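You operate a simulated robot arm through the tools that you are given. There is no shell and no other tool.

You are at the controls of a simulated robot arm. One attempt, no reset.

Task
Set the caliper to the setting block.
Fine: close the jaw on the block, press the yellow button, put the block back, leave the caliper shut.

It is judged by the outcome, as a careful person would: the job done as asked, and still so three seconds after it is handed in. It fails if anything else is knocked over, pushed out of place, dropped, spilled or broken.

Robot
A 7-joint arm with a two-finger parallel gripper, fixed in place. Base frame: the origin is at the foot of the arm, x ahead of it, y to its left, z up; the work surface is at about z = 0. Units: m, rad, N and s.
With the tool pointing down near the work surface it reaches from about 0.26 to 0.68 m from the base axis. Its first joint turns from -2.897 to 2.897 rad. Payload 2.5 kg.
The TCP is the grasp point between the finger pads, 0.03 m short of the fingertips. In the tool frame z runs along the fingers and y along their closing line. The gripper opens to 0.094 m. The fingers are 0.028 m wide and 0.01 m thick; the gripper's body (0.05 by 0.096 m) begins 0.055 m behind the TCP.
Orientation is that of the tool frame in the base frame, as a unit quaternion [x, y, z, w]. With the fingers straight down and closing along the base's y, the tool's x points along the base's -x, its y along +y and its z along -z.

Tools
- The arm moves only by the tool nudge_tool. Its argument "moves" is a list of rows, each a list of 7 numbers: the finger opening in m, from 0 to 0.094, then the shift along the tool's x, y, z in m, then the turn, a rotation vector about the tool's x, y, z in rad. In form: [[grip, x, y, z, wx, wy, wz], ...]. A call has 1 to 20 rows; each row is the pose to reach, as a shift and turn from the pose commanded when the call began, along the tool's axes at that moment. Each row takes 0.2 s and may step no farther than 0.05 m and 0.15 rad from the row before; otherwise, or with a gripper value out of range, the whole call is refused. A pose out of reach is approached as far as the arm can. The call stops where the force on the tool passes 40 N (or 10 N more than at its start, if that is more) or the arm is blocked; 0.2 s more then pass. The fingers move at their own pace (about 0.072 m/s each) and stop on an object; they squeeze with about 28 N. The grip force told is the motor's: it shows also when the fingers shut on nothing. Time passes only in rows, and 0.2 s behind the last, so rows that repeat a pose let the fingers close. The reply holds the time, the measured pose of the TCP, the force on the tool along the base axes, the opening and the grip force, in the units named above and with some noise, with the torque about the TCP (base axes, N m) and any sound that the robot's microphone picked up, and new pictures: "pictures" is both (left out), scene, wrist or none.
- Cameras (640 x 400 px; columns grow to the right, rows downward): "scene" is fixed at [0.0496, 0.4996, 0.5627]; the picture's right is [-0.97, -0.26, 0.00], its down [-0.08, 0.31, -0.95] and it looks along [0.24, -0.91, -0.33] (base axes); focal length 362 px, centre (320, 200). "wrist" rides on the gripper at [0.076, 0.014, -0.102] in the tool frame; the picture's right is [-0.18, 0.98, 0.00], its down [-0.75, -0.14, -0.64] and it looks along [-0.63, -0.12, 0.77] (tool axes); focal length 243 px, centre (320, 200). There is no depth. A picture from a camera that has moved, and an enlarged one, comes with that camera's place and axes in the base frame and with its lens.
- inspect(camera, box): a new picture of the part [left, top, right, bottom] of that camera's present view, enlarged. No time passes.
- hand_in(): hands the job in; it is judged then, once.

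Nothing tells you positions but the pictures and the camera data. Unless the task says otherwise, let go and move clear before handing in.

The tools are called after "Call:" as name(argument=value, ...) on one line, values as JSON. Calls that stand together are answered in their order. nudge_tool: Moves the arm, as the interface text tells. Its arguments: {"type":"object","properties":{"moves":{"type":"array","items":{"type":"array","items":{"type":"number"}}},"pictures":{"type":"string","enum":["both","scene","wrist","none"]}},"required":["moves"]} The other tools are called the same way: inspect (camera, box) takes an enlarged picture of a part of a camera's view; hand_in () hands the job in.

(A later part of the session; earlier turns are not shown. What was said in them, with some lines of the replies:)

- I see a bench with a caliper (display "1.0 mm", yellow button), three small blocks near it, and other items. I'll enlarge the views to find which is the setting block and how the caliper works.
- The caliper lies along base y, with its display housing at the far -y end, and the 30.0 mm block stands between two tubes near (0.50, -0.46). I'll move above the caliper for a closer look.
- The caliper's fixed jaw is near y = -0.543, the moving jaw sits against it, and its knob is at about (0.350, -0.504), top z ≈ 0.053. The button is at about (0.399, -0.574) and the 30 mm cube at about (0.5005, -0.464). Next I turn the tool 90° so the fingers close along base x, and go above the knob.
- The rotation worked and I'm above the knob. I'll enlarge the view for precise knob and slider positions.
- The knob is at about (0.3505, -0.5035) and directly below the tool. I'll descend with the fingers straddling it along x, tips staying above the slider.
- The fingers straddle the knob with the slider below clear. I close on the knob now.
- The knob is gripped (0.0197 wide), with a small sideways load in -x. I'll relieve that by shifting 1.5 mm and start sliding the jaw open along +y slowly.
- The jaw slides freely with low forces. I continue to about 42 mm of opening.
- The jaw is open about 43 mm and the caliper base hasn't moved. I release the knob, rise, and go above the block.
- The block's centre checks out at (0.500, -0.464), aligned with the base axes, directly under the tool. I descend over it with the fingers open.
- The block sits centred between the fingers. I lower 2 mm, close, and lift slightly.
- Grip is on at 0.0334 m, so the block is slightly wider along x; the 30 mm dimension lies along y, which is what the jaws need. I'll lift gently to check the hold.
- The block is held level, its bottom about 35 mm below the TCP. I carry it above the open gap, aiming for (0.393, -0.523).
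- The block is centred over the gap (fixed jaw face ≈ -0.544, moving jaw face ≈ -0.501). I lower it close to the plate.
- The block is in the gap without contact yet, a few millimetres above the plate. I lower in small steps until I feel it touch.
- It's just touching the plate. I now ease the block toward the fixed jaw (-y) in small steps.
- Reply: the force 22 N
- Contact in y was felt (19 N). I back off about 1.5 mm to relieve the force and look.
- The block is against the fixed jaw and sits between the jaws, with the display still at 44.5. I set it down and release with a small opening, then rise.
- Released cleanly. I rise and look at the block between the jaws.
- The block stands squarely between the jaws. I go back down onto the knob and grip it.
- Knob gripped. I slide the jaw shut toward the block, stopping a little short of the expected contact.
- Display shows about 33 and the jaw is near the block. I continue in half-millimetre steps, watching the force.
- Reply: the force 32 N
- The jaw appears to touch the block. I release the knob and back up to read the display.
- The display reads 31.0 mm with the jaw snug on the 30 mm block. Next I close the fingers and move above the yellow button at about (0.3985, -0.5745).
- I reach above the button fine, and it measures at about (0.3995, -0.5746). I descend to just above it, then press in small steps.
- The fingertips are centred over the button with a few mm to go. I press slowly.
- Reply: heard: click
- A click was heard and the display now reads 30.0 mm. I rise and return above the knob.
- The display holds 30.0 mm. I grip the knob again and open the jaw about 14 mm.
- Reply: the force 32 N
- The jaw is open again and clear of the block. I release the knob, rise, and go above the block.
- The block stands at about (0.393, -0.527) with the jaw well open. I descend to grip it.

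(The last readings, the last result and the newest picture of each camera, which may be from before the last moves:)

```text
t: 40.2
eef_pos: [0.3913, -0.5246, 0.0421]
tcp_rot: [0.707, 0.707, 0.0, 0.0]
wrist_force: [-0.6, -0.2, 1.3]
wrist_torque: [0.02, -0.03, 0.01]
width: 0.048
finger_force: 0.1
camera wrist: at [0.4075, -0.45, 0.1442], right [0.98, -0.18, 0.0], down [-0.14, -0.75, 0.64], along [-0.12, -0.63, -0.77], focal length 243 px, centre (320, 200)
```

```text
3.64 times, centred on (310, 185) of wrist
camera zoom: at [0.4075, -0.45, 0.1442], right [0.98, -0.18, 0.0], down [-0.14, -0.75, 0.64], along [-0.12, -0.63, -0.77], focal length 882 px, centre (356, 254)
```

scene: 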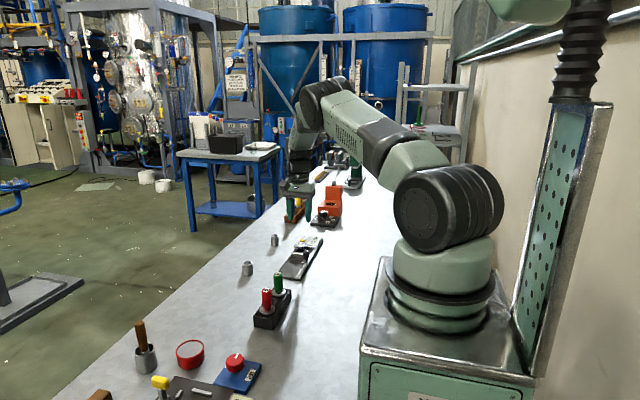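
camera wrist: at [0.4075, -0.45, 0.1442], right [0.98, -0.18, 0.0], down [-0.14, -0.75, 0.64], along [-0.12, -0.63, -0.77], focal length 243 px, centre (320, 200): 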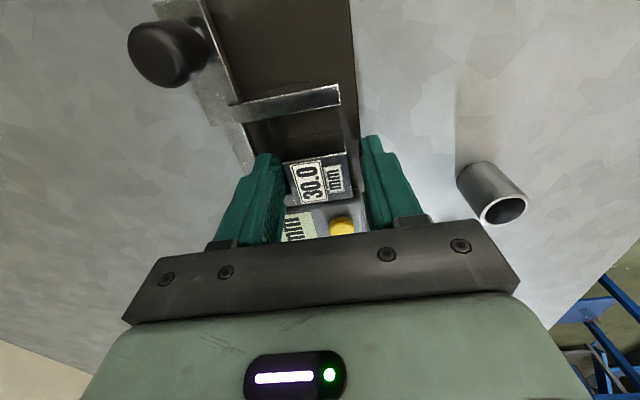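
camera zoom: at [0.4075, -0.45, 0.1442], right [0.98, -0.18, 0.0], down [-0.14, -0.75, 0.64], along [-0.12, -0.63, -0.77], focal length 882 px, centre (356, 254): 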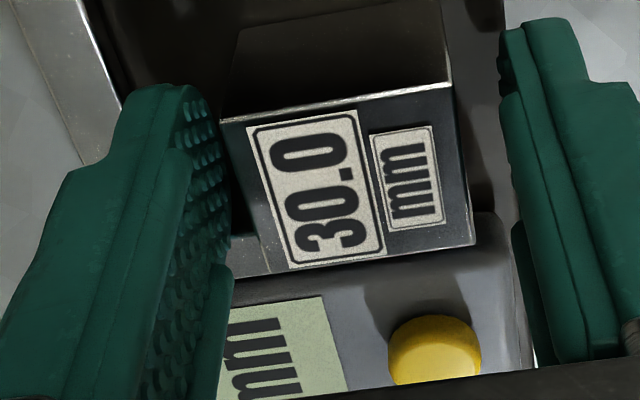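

The block is between the fingers, same as when I set it down. I grip and lift gently.

Call:
nudge_tool(moves=[[0.0, 0, 0, 0, 0, 0, 0], [0.0, 0, 0, 0, 0, 0, 0], [0.0, 0, 0, 0, 0, 0, 0], [0.0, 0.001, 0, -0.003, 0, 0, 0], [0.0, 0.002, 0, -0.01, 0, 0, 0], [0.0, 0.002, 0, -0.025, 0, 0, 0], [0.0, 0.002, 0, -0.045, 0, 0, 0], [0.0, 0.002, 0, -0.045, 0, 0, 0]], pictures="both")

Call:
inspect(camera="wrist", box=[230, 130, 390, 240])

Call:
inspect(camera="scene", box=[275, 215, 335, 265])

```text
t: 42.0
eef_pos: [0.3918, -0.5224, 0.0883]
tcp_rot: [0.707, 0.707, 0.0, 0.0]
wrist_force: [-0.1, -0.3, -3.0]
wrist_torque: [0.02, 0.0, -0.03]
width: 0.0337
finger_force: 28.5
camera wrist: at [0.4067, -0.4465, 0.1898], right [0.98, -0.18, 0.0], down [-0.14, -0.75, 0.64], along [-0.12, -0.63, -0.77], focal length 243 px, centre (320, 200)
```

scene: 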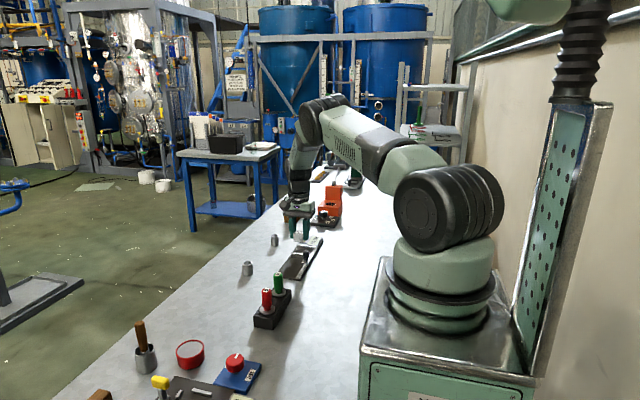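
wrist: 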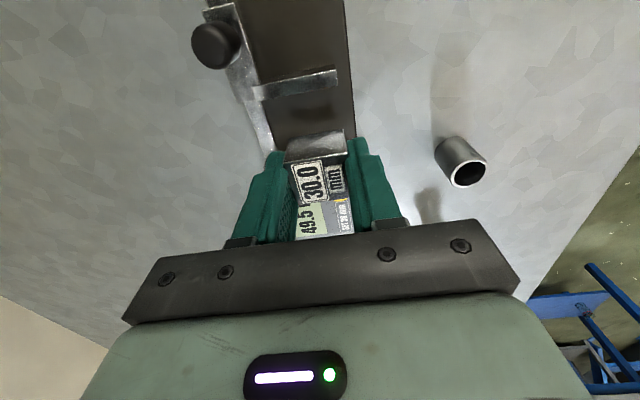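

```text
3.64 times, centred on (310, 185) of wrist
camera zoom: at [0.4067, -0.4465, 0.1898], right [0.98, -0.18, 0.0], down [-0.14, -0.75, 0.64], along [-0.12, -0.63, -0.77], focal length 882 px, centre (356, 254)
```

zoom: 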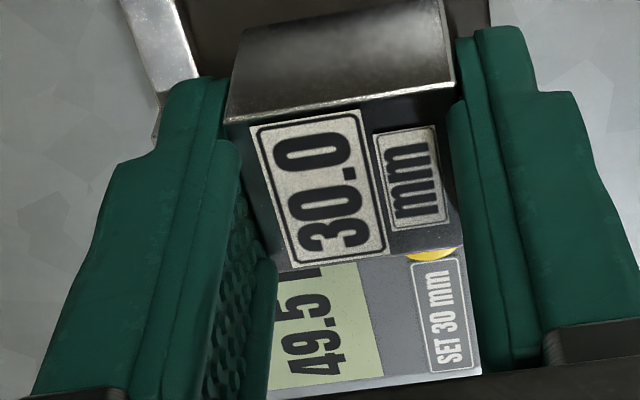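

```text
8.00 times, centred on (305, 240) of scene
camera zoom: at [0.0496, 0.4996, 0.5627], right [-0.97, -0.26, 0.0], down [-0.08, 0.31, -0.95], along [0.24, -0.91, -0.33], focal length 2899 px, centre (440, -120)
```

zoom: 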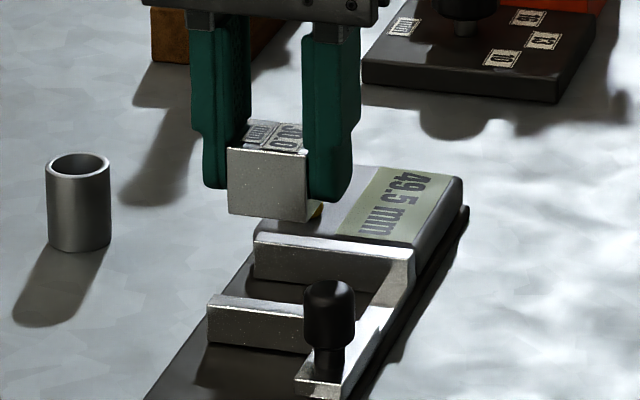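

The block is held the same way as before. I carry it back over its original spot at (0.500, -0.464).

Call:
nudge_tool(moves=[[0.0, 0.012, 0.022, 0, 0, 0, 0], [0.0, 0.024, 0.044, 0, 0, 0, 0], [0.0, 0.036, 0.066, 0, 0, 0, 0], [0.0, 0.048, 0.088, 0, 0, 0, 0], [0.0, 0.059, 0.107, 0, 0, 0, 0], [0.0, 0.059, 0.107, 0.02, 0, 0, 0], [0.0, 0.059, 0.107, 0.04, 0, 0, 0], [0.0, 0.059, 0.107, 0.047, 0, 0, 0], [0.0, 0.059, 0.107, 0.047, 0, 0, 0]], pictures="both")

Call:
inspect(camera="scene", box=[235, 200, 315, 280])

Call:
inspect(camera="wrist", box=[200, 90, 440, 250])

```text
t: 44.0
eef_pos: [0.4995, -0.4647, 0.0386]
tcp_rot: [0.708, 0.707, 0.0, 0.0]
wrist_force: [-0.8, 0.6, -2.2]
wrist_torque: [-0.01, 0.01, -0.02]
width: 0.0335
finger_force: 28.1
camera wrist: at [0.5149, -0.3884, 0.1411], right [0.98, -0.19, 0.0], down [-0.14, -0.75, 0.64], along [-0.12, -0.63, -0.77], focal length 243 px, centre (320, 200)
```

scene: 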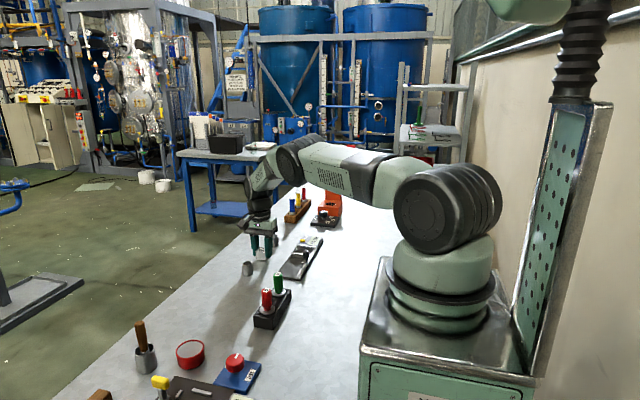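
wrist: 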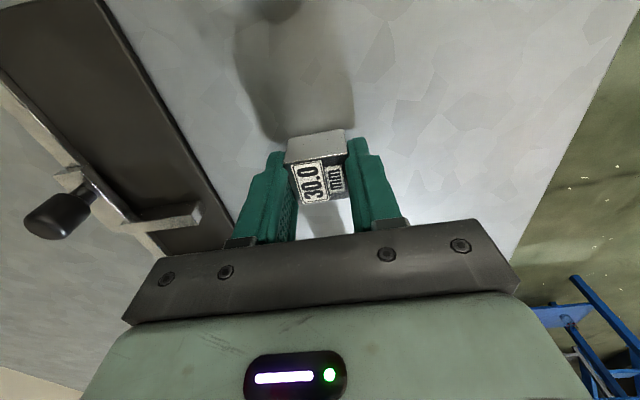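

```text
5.00 times, centred on (275, 240) of scene
camera zoom: at [0.0496, 0.4996, 0.5627], right [-0.97, -0.26, 0.0], down [-0.08, 0.31, -0.95], along [0.24, -0.91, -0.33], focal length 1812 px, centre (545, 0)
```

zoom: 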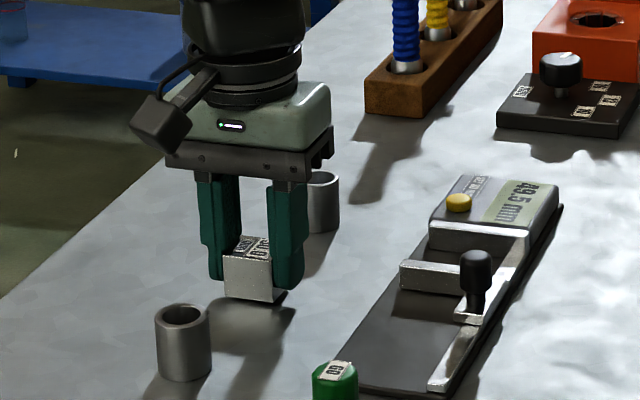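

```text
2.50 times, centred on (320, 170) of wrist
camera zoom: at [0.5149, -0.3884, 0.1411], right [0.98, -0.19, 0.0], down [-0.14, -0.75, 0.64], along [-0.12, -0.63, -0.77], focal length 606 px, centre (320, 275)
```

zoom: 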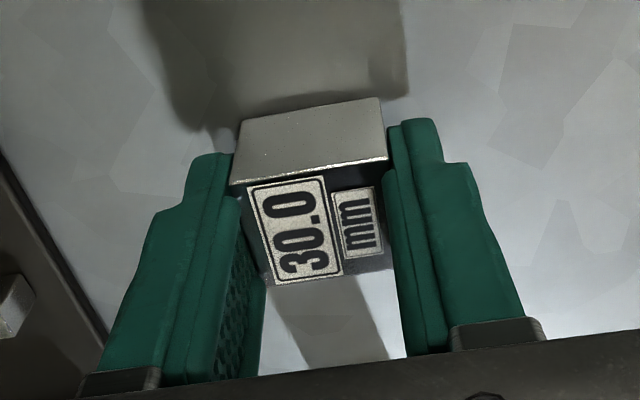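

Position is right over the original spot. I lower in small steps to the table.

Call:
nudge_tool(moves=[[0.0, 0, 0, 0.002, 0, 0, 0], [0.0, 0, 0, 0.003, 0, 0, 0], [0.0, 0, 0, 0.004, 0, 0, 0], [0.0, 0, 0, 0.004, 0, 0, 0]], pictures="none")

Call:
inspect(camera="scene", box=[220, 200, 360, 300])

```text
t: 45.0
eef_pos: [0.5001, -0.4644, 0.0357]
tcp_rot: [0.707, 0.707, 0.0, 0.0]
wrist_force: [-0.2, 1.6, 2.9]
wrist_torque: [0.05, 0.07, -0.01]
width: 0.0333
finger_force: 28.5
```

```text
4.00 times, centred on (290, 250) of scene
camera zoom: at [0.0496, 0.4996, 0.5627], right [-0.97, -0.26, 0.0], down [-0.08, 0.31, -0.95], along [0.24, -0.91, -0.33], focal length 1450 px, centre (440, 0)
```

zoom: 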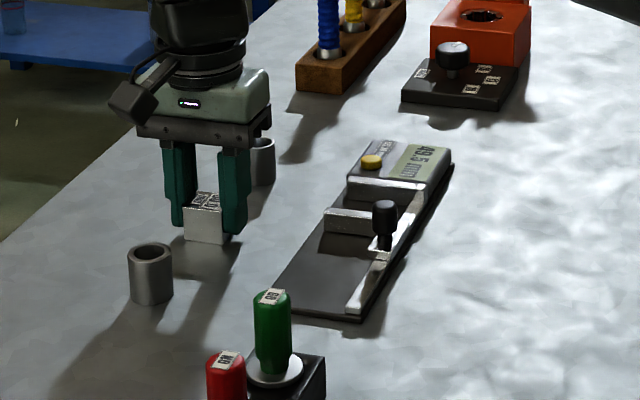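

The block has touched down (≈5 N) at the same image position as originally. I release and rise, then check.

Call:
nudge_tool(moves=[[0.0, 0, 0, 0, 0, 0, 0], [0.06, 0, 0, 0, 0, 0, 0], [0.06, 0, 0, 0, 0, 0, 0], [0.06, 0, 0, -0.01, 0, 0, 0], [0.06, 0, 0, -0.04, 0, 0, 0], [0.06, 0, 0, -0.08, 0, 0, 0], [0.06, 0, 0, -0.12, 0, 0, 0], [0.06, 0, 0, -0.12, 0, 0, 0]], pictures="both")

Call:
inspect(camera="scene", box=[220, 200, 360, 300])

Call:
inspect(camera="wrist", box=[200, 60, 440, 220])

```text
t: 46.8
eef_pos: [0.5015, -0.4663, 0.1557]
tcp_rot: [0.707, 0.707, 0.001, 0.0]
wrist_force: [0.1, 0.6, 0.4]
wrist_torque: [0.03, -0.01, -0.01]
width: 0.06
finger_force: 0.1
camera wrist: at [0.5153, -0.3895, 0.2578], right [0.98, -0.18, 0.0], down [-0.14, -0.75, 0.64], along [-0.12, -0.63, -0.77], focal length 243 px, centre (320, 200)
```

scene: 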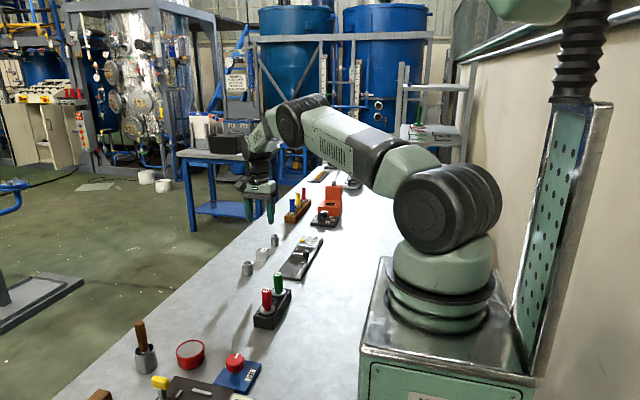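
wrist: 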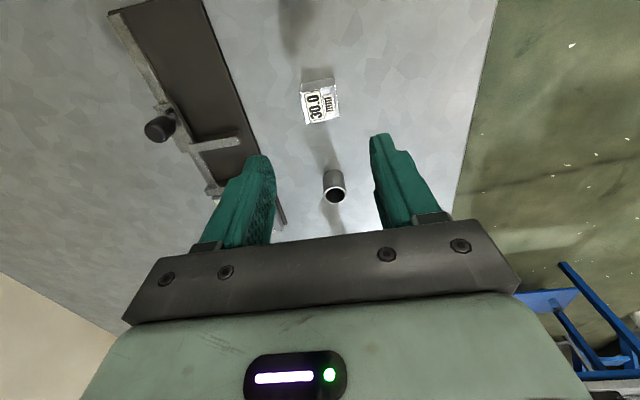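

```text
4.00 times, centred on (290, 250) of scene
camera zoom: at [0.0496, 0.4996, 0.5627], right [-0.97, -0.26, 0.0], down [-0.08, 0.31, -0.95], along [0.24, -0.91, -0.33], focal length 1450 px, centre (440, 0)
```

zoom: 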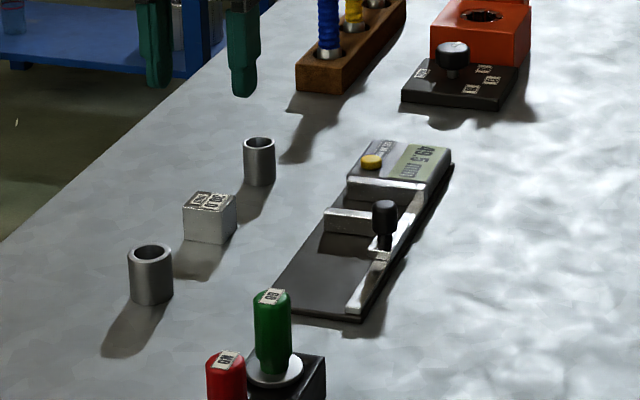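

```text
2.50 times, centred on (320, 140) of wrist
camera zoom: at [0.5153, -0.3895, 0.2578], right [0.98, -0.18, 0.0], down [-0.14, -0.75, 0.64], along [-0.12, -0.63, -0.77], focal length 606 px, centre (320, 350)
```

zoom: 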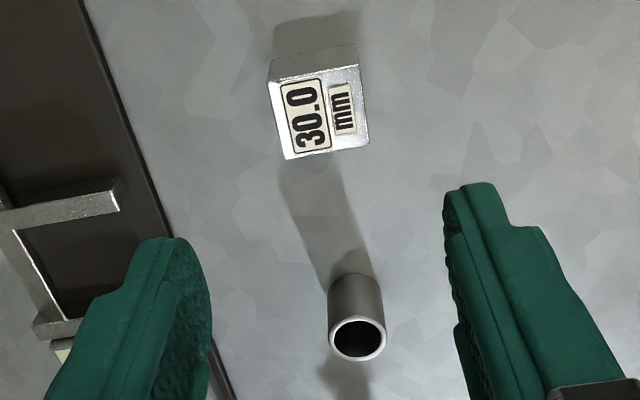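

The block is back and upright, the tubes untouched. I'll compare with the same crop as at the start to judge its placement.

Call:
inspect(camera="scene", box=[270, 225, 340, 285])

Call:
inspect(camera="wrist", box=[200, 60, 440, 220])

```text
6.67 times, centred on (305, 255) of scene
camera zoom: at [0.0496, 0.4996, 0.5627], right [-0.97, -0.26, 0.0], down [-0.08, 0.31, -0.95], along [0.24, -0.91, -0.33], focal length 2416 px, centre (420, -167)
```

zoom: 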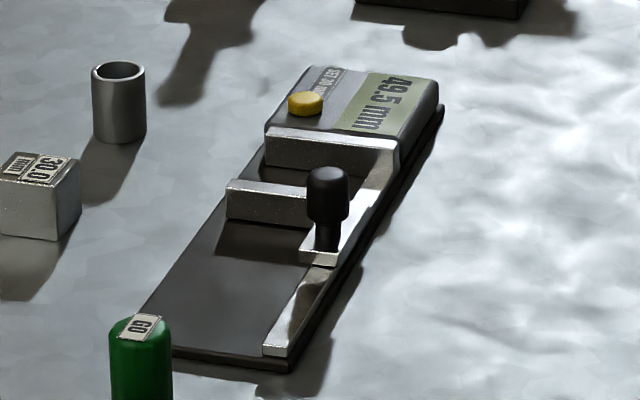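

```text
2.50 times, centred on (320, 140) of wrist
camera zoom: at [0.5153, -0.3895, 0.2578], right [0.98, -0.18, 0.0], down [-0.14, -0.75, 0.64], along [-0.12, -0.63, -0.77], focal length 606 px, centre (320, 350)
```

zoom: 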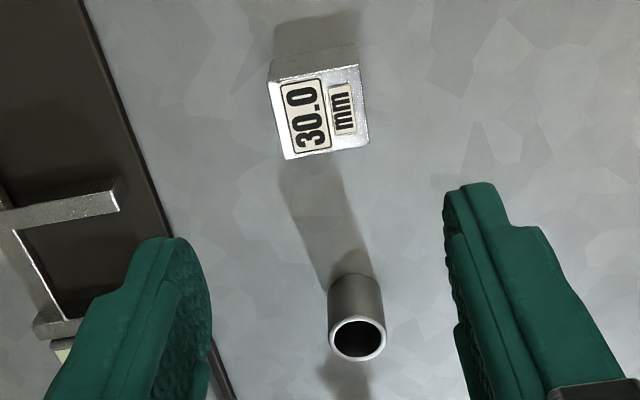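

The block is within about a millimetre of its original place. Now I go back above the knob to shut the caliper.

Call:
nudge_tool(moves=[[0.05, 0.002, -0.04, 0, 0, 0, 0], [0.05, 0.004, -0.08, 0, 0, 0, 0], [0.05, 0.006, -0.12, 0, 0, 0, 0], [0.05, 0.0075, -0.15, 0, 0, 0, 0], [0.05, 0.0075, -0.15, 0, 0, 0, 0]], pictures="wrist")

Call:
inspect(camera="wrist", box=[260, 60, 440, 220])

```text
t: 48.0
eef_pos: [0.3507, -0.4557, 0.155]
tcp_rot: [0.707, 0.707, 0.0, 0.0]
wrist_force: [0.7, -0.4, -0.1]
wrist_torque: [-0.01, 0.03, 0.03]
width: 0.0499
finger_force: 0.1
camera wrist: at [0.3657, -0.3809, 0.2579], right [0.98, -0.18, 0.0], down [-0.14, -0.75, 0.64], along [-0.12, -0.63, -0.77], focal length 243 px, centre (320, 200)
```

wrist: 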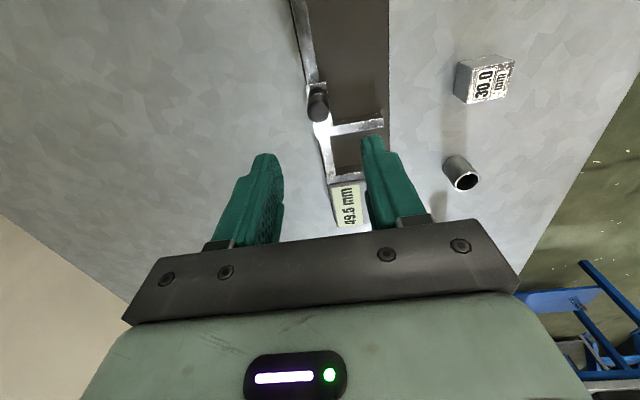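

```text
2.50 times, centred on (350, 140) of wrist
camera zoom: at [0.3657, -0.3809, 0.2579], right [0.98, -0.18, 0.0], down [-0.14, -0.75, 0.64], along [-0.12, -0.63, -0.77], focal length 606 px, centre (245, 350)
```

zoom: 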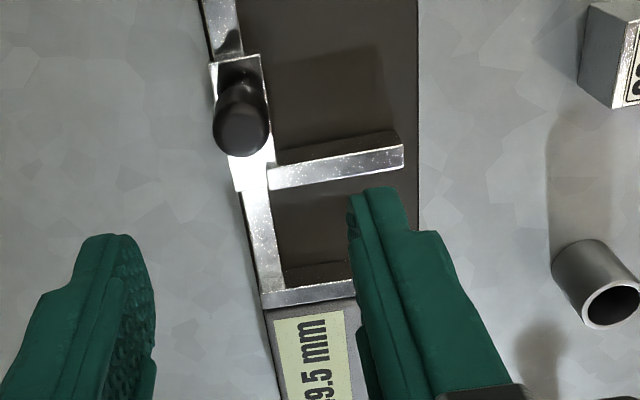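

The knob is at about (0.351, -0.454). I descend, grip it, and begin sliding the jaw shut.

Call:
nudge_tool(moves=[[0.05, 0.0015, 0, 0.04, 0, 0, 0], [0.05, 0.0015, 0, 0.08, 0, 0, 0], [0.05, 0.0015, 0, 0.098, 0, 0, 0], [0.05, 0.0015, 0, 0.098, 0, 0, 0], [0.0, 0.0015, 0, 0.098, 0, 0, 0], [0.0, 0.0015, 0, 0.098, 0, 0, 0], [0.0, 0.0015, 0, 0.098, 0, 0, 0]], pictures="wrist")

```text
t: 49.6
eef_pos: [0.35, -0.4559, 0.0569]
tcp_rot: [0.707, 0.707, -0.001, 0.0]
wrist_force: [-8.0, 0.1, 0.8]
wrist_torque: [0.14, -0.48, -0.02]
width: 0.0194
finger_force: 45.0
camera wrist: at [0.3647, -0.3805, 0.1596], right [0.98, -0.19, 0.0], down [-0.14, -0.75, 0.64], along [-0.12, -0.63, -0.77], focal length 243 px, centre (320, 200)
```

wrist: 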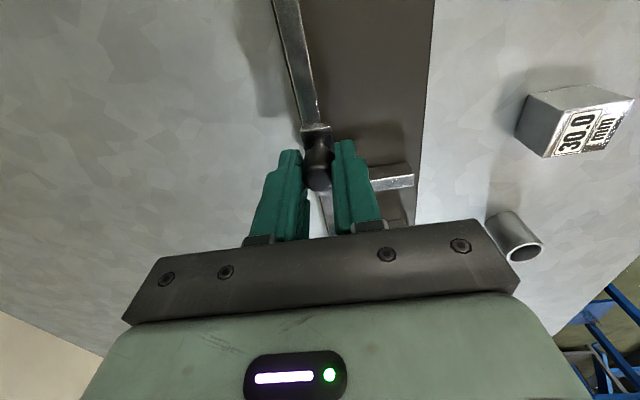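

Knob gripped. I slide the jaw toward shut, leaving the last few millimetres for slow steps.

Call:
nudge_tool(moves=[[0.0, -0.004, -0.0007, 0, 0, 0, 0], [0.0, -0.01, -0.0007, 0, 0, 0, 0], [0.0, -0.016, -0.0007, 0, 0, 0, 0], [0.0, -0.022, -0.0007, 0, 0, 0, 0], [0.0, -0.028, -0.0007, 0, 0, 0, 0], [0.0, -0.034, -0.0007, 0, 0, 0, 0], [0.0, -0.04, -0.0007, 0, 0, 0, 0], [0.0, -0.045, -0.0007, 0, 0, 0, 0], [0.0, -0.045, -0.0007, 0, 0, 0, 0]], pictures="both")

Call:
inspect(camera="scene", box=[280, 215, 330, 255])

Call:
inspect(camera="wrist", box=[300, 120, 460, 230])

```text
t: 51.6
eef_pos: [0.3499, -0.4995, 0.057]
tcp_rot: [0.707, 0.707, 0.001, -0.001]
wrist_force: [3.2, 1.8, -14.3]
wrist_torque: [0.4, 0.51, 0.05]
width: 0.0195
finger_force: 45.3
camera wrist: at [0.3645, -0.4243, 0.1597], right [0.98, -0.18, 0.0], down [-0.14, -0.75, 0.64], along [-0.12, -0.63, -0.77], focal length 243 px, centre (320, 200)
```

scene: 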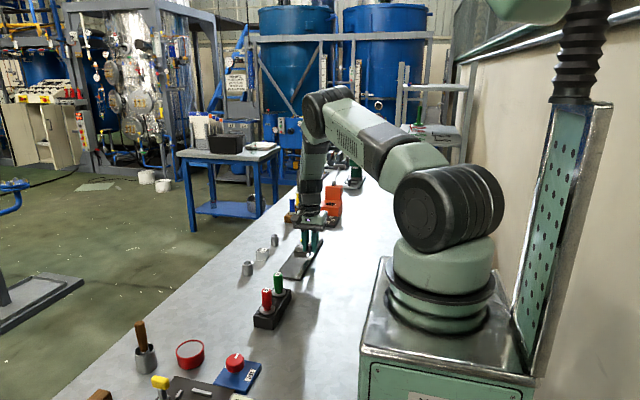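
wrist: 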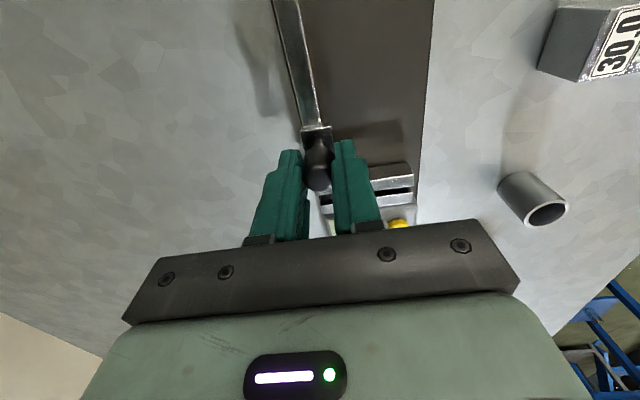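

```text
10.00 times, centred on (305, 235) of scene
camera zoom: at [0.0496, 0.4996, 0.5627], right [-0.97, -0.26, 0.0], down [-0.08, 0.31, -0.95], along [0.24, -0.91, -0.33], focal length 3624 px, centre (470, -150)
```

zoom: 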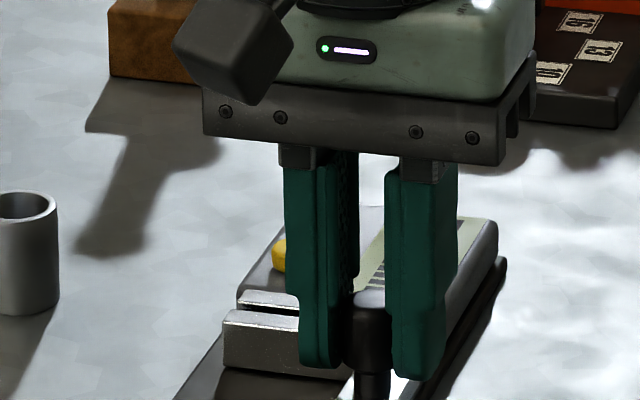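

```text
3.64 times, centred on (380, 175) of wrist
camera zoom: at [0.3645, -0.4243, 0.1597], right [0.98, -0.18, 0.0], down [-0.14, -0.75, 0.64], along [-0.12, -0.63, -0.77], focal length 882 px, centre (102, 291)
```

zoom: 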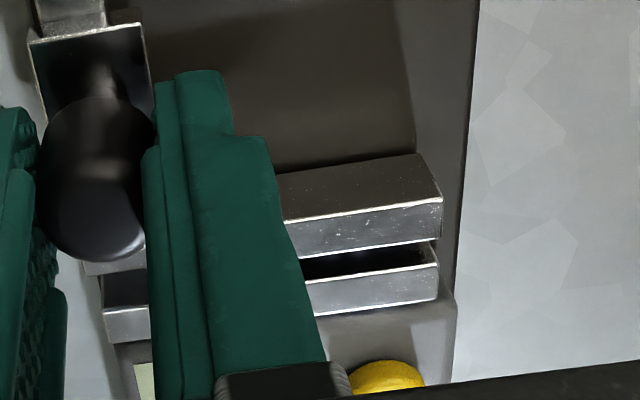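

A gap of about 4–5 mm remains. I close it slowly.

Call:
nudge_tool(moves=[[0.0, -0.001, 0, 0, 0, 0, 0], [0.0, -0.002, 0, 0, 0, 0, 0], [0.0, -0.003, 0, 0, 0, 0, 0], [0.0, -0.004, 0, 0, 0, 0, 0], [0.0, -0.0045, 0, 0, 0, 0, 0], [0.0, -0.005, 0, 0, 0, 0, 0], [0.0, -0.005, 0, 0, 0, 0, 0]], pictures="wrist")

Call:
inspect(camera="wrist", box=[300, 120, 460, 230])

Call:
inspect(camera="scene", box=[280, 215, 330, 255])

```text
t: 53.2
eef_pos: [0.349, -0.5048, 0.0577]
tcp_rot: [0.707, 0.707, -0.001, 0.001]
wrist_force: [12.0, 1.3, -12.3]
wrist_torque: [0.73, 0.35, 0.0]
width: 0.0194
finger_force: 44.8
camera wrist: at [0.3644, -0.4294, 0.1597], right [0.98, -0.18, 0.0], down [-0.14, -0.75, 0.64], along [-0.12, -0.63, -0.77], focal length 243 px, centre (320, 200)
```

wrist: 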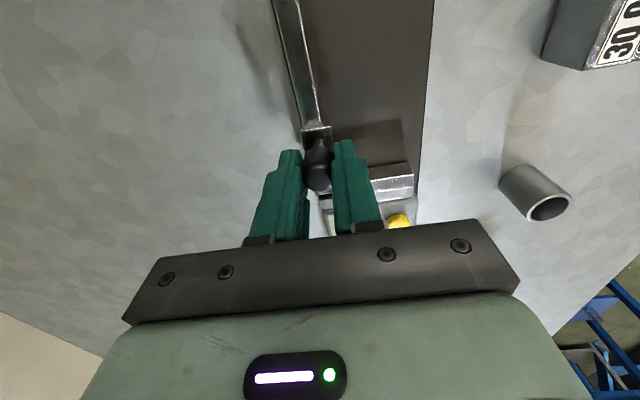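

```text
3.64 times, centred on (380, 175) of wrist
camera zoom: at [0.3644, -0.4294, 0.1597], right [0.98, -0.18, 0.0], down [-0.14, -0.75, 0.64], along [-0.12, -0.63, -0.77], focal length 882 px, centre (102, 291)
```

zoom: 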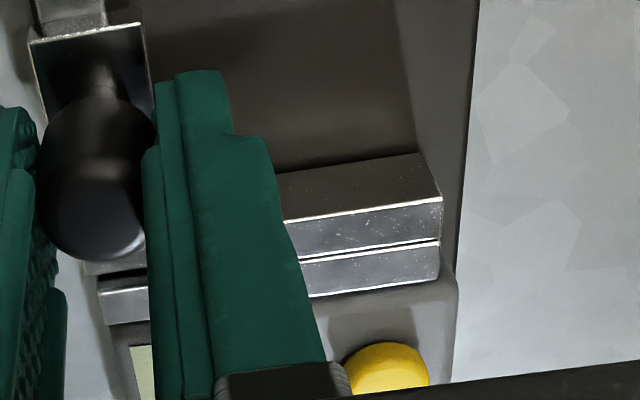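

```text
10.00 times, centred on (305, 235) of scene
camera zoom: at [0.0496, 0.4996, 0.5627], right [-0.97, -0.26, 0.0], down [-0.08, 0.31, -0.95], along [0.24, -0.91, -0.33], focal length 3624 px, centre (470, -150)
```

zoom: 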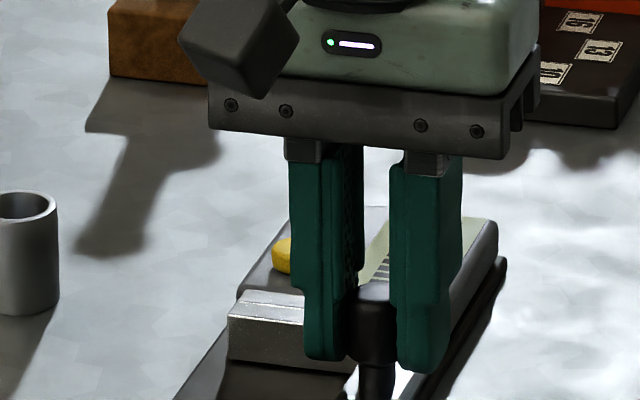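

The jaws look shut or almost. I push a further half millimetre at a time while checking the force.

Call:
nudge_tool(moves=[[0.0, -0.0005, 0, 0, 0, 0, 0], [0.0, -0.001, 0, 0, 0, 0, 0], [0.0, -0.001, 0, 0, 0, 0, 0]], pictures="none")

```text
t: 54.0
eef_pos: [0.35, -0.506, 0.0573]
tcp_rot: [0.707, 0.707, 0.0, 0.0]
wrist_force: [2.9, 17.8, 2.0]
wrist_torque: [-0.14, -0.61, 0.0]
width: 0.0194
finger_force: 44.7
```

A 17.8 N reaction in y means the jaws are shut. I release the knob, rise clear and read the display.

Call:
nudge_tool(moves=[[0.05, 0, 0, 0, 0, 0, 0], [0.05, 0, 0, 0, 0, 0, 0], [0.05, 0, 0, -0.03, 0, 0, 0], [0.05, 0, 0, -0.07, 0, 0, 0], [0.05, 0.02, 0, -0.11, 0, 0, 0], [0.05, 0.05, 0, -0.14, 0, 0, 0], [0.05, 0.05, 0, -0.14, 0, 0, 0]], pictures="both")

Call:
inspect(camera="scene", box=[280, 225, 330, 265])

Call:
inspect(camera="wrist", box=[280, 60, 440, 220])

Call:
inspect(camera="scene", box=[220, 200, 360, 300])

```text
t: 55.6
eef_pos: [0.3485, -0.458, 0.1966]
tcp_rot: [0.708, 0.706, -0.001, 0.0]
wrist_force: [1.0, -0.6, 0.7]
wrist_torque: [0.01, -0.01, 0.0]
width: 0.0499
finger_force: 0.0
camera wrist: at [0.3645, -0.382, 0.2996], right [0.98, -0.19, 0.0], down [-0.14, -0.75, 0.64], along [-0.12, -0.63, -0.77], focal length 243 px, centre (320, 200)
```

scene: 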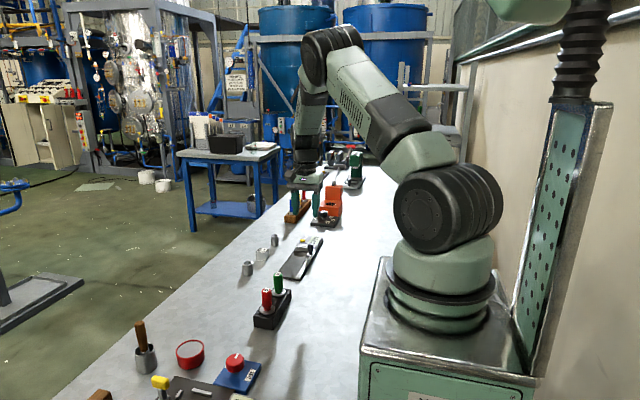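
wrist: 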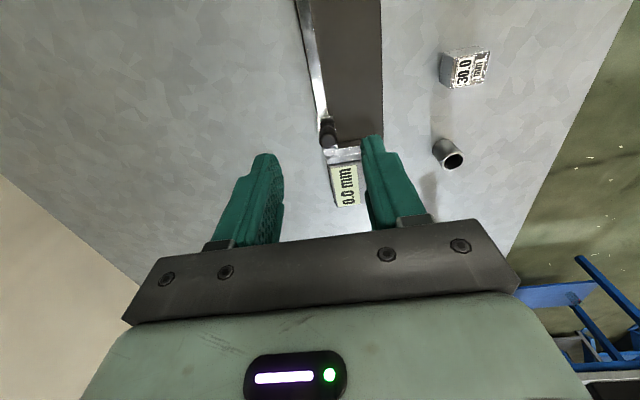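

```text
10.00 times, centred on (305, 245) of scene
camera zoom: at [0.0496, 0.4996, 0.5627], right [-0.97, -0.26, 0.0], down [-0.08, 0.31, -0.95], along [0.24, -0.91, -0.33], focal length 3624 px, centre (470, -250)
```

zoom: 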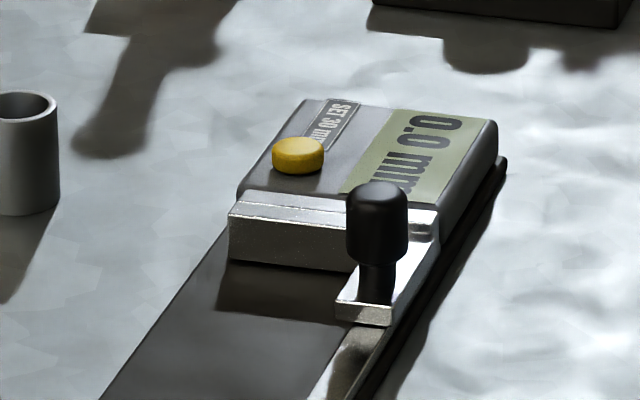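

```text
2.50 times, centred on (360, 140) of wrist
camera zoom: at [0.3645, -0.382, 0.2996], right [0.98, -0.19, 0.0], down [-0.14, -0.75, 0.64], along [-0.12, -0.63, -0.77], focal length 606 px, centre (220, 350)
```

zoom: 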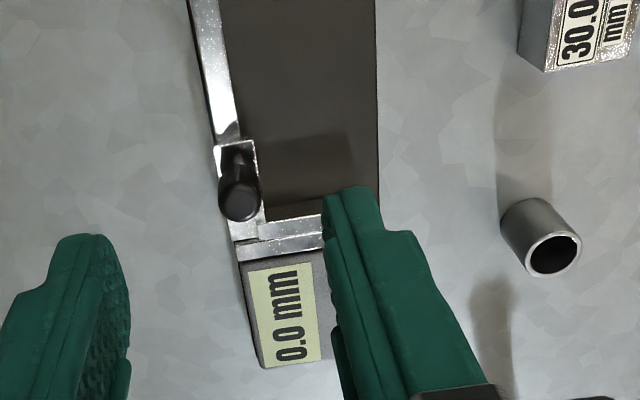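

```text
4.00 times, centred on (290, 250) of scene
camera zoom: at [0.0496, 0.4996, 0.5627], right [-0.97, -0.26, 0.0], down [-0.08, 0.31, -0.95], along [0.24, -0.91, -0.33], focal length 1450 px, centre (440, 0)
```

zoom: 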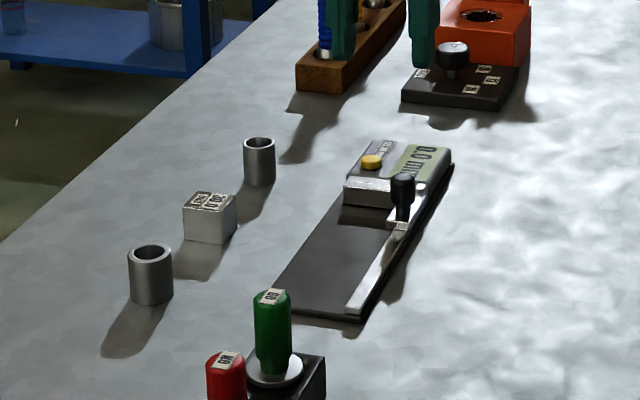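

The caliper is shut and reads 0.0 mm. The block stands back in its place between the tubes, everything else looks undisturbed, and the gripper is open and clear, so I hand in.

Call:
hand_in()

```text
The job is handed in.
```

The caliper is set to the 30 mm block and shut, and the job is handed in.

- **Setting:** Shut and empty, the caliper first read 1.0 mm. With the jaw closed on the block it read 31.0 mm. I pressed the yellow button, heard a click, and the display changed to 30.0 mm.
- **Block:** It is back upright between the two tubes, within about 1–2 mm of where it started.
- **Caliper:** It is shut and now reads 0.0 mm. Its base did not move.

Nothing else near the caliper looked disturbed in the last pictures. The gripper is open and clear of the bench.
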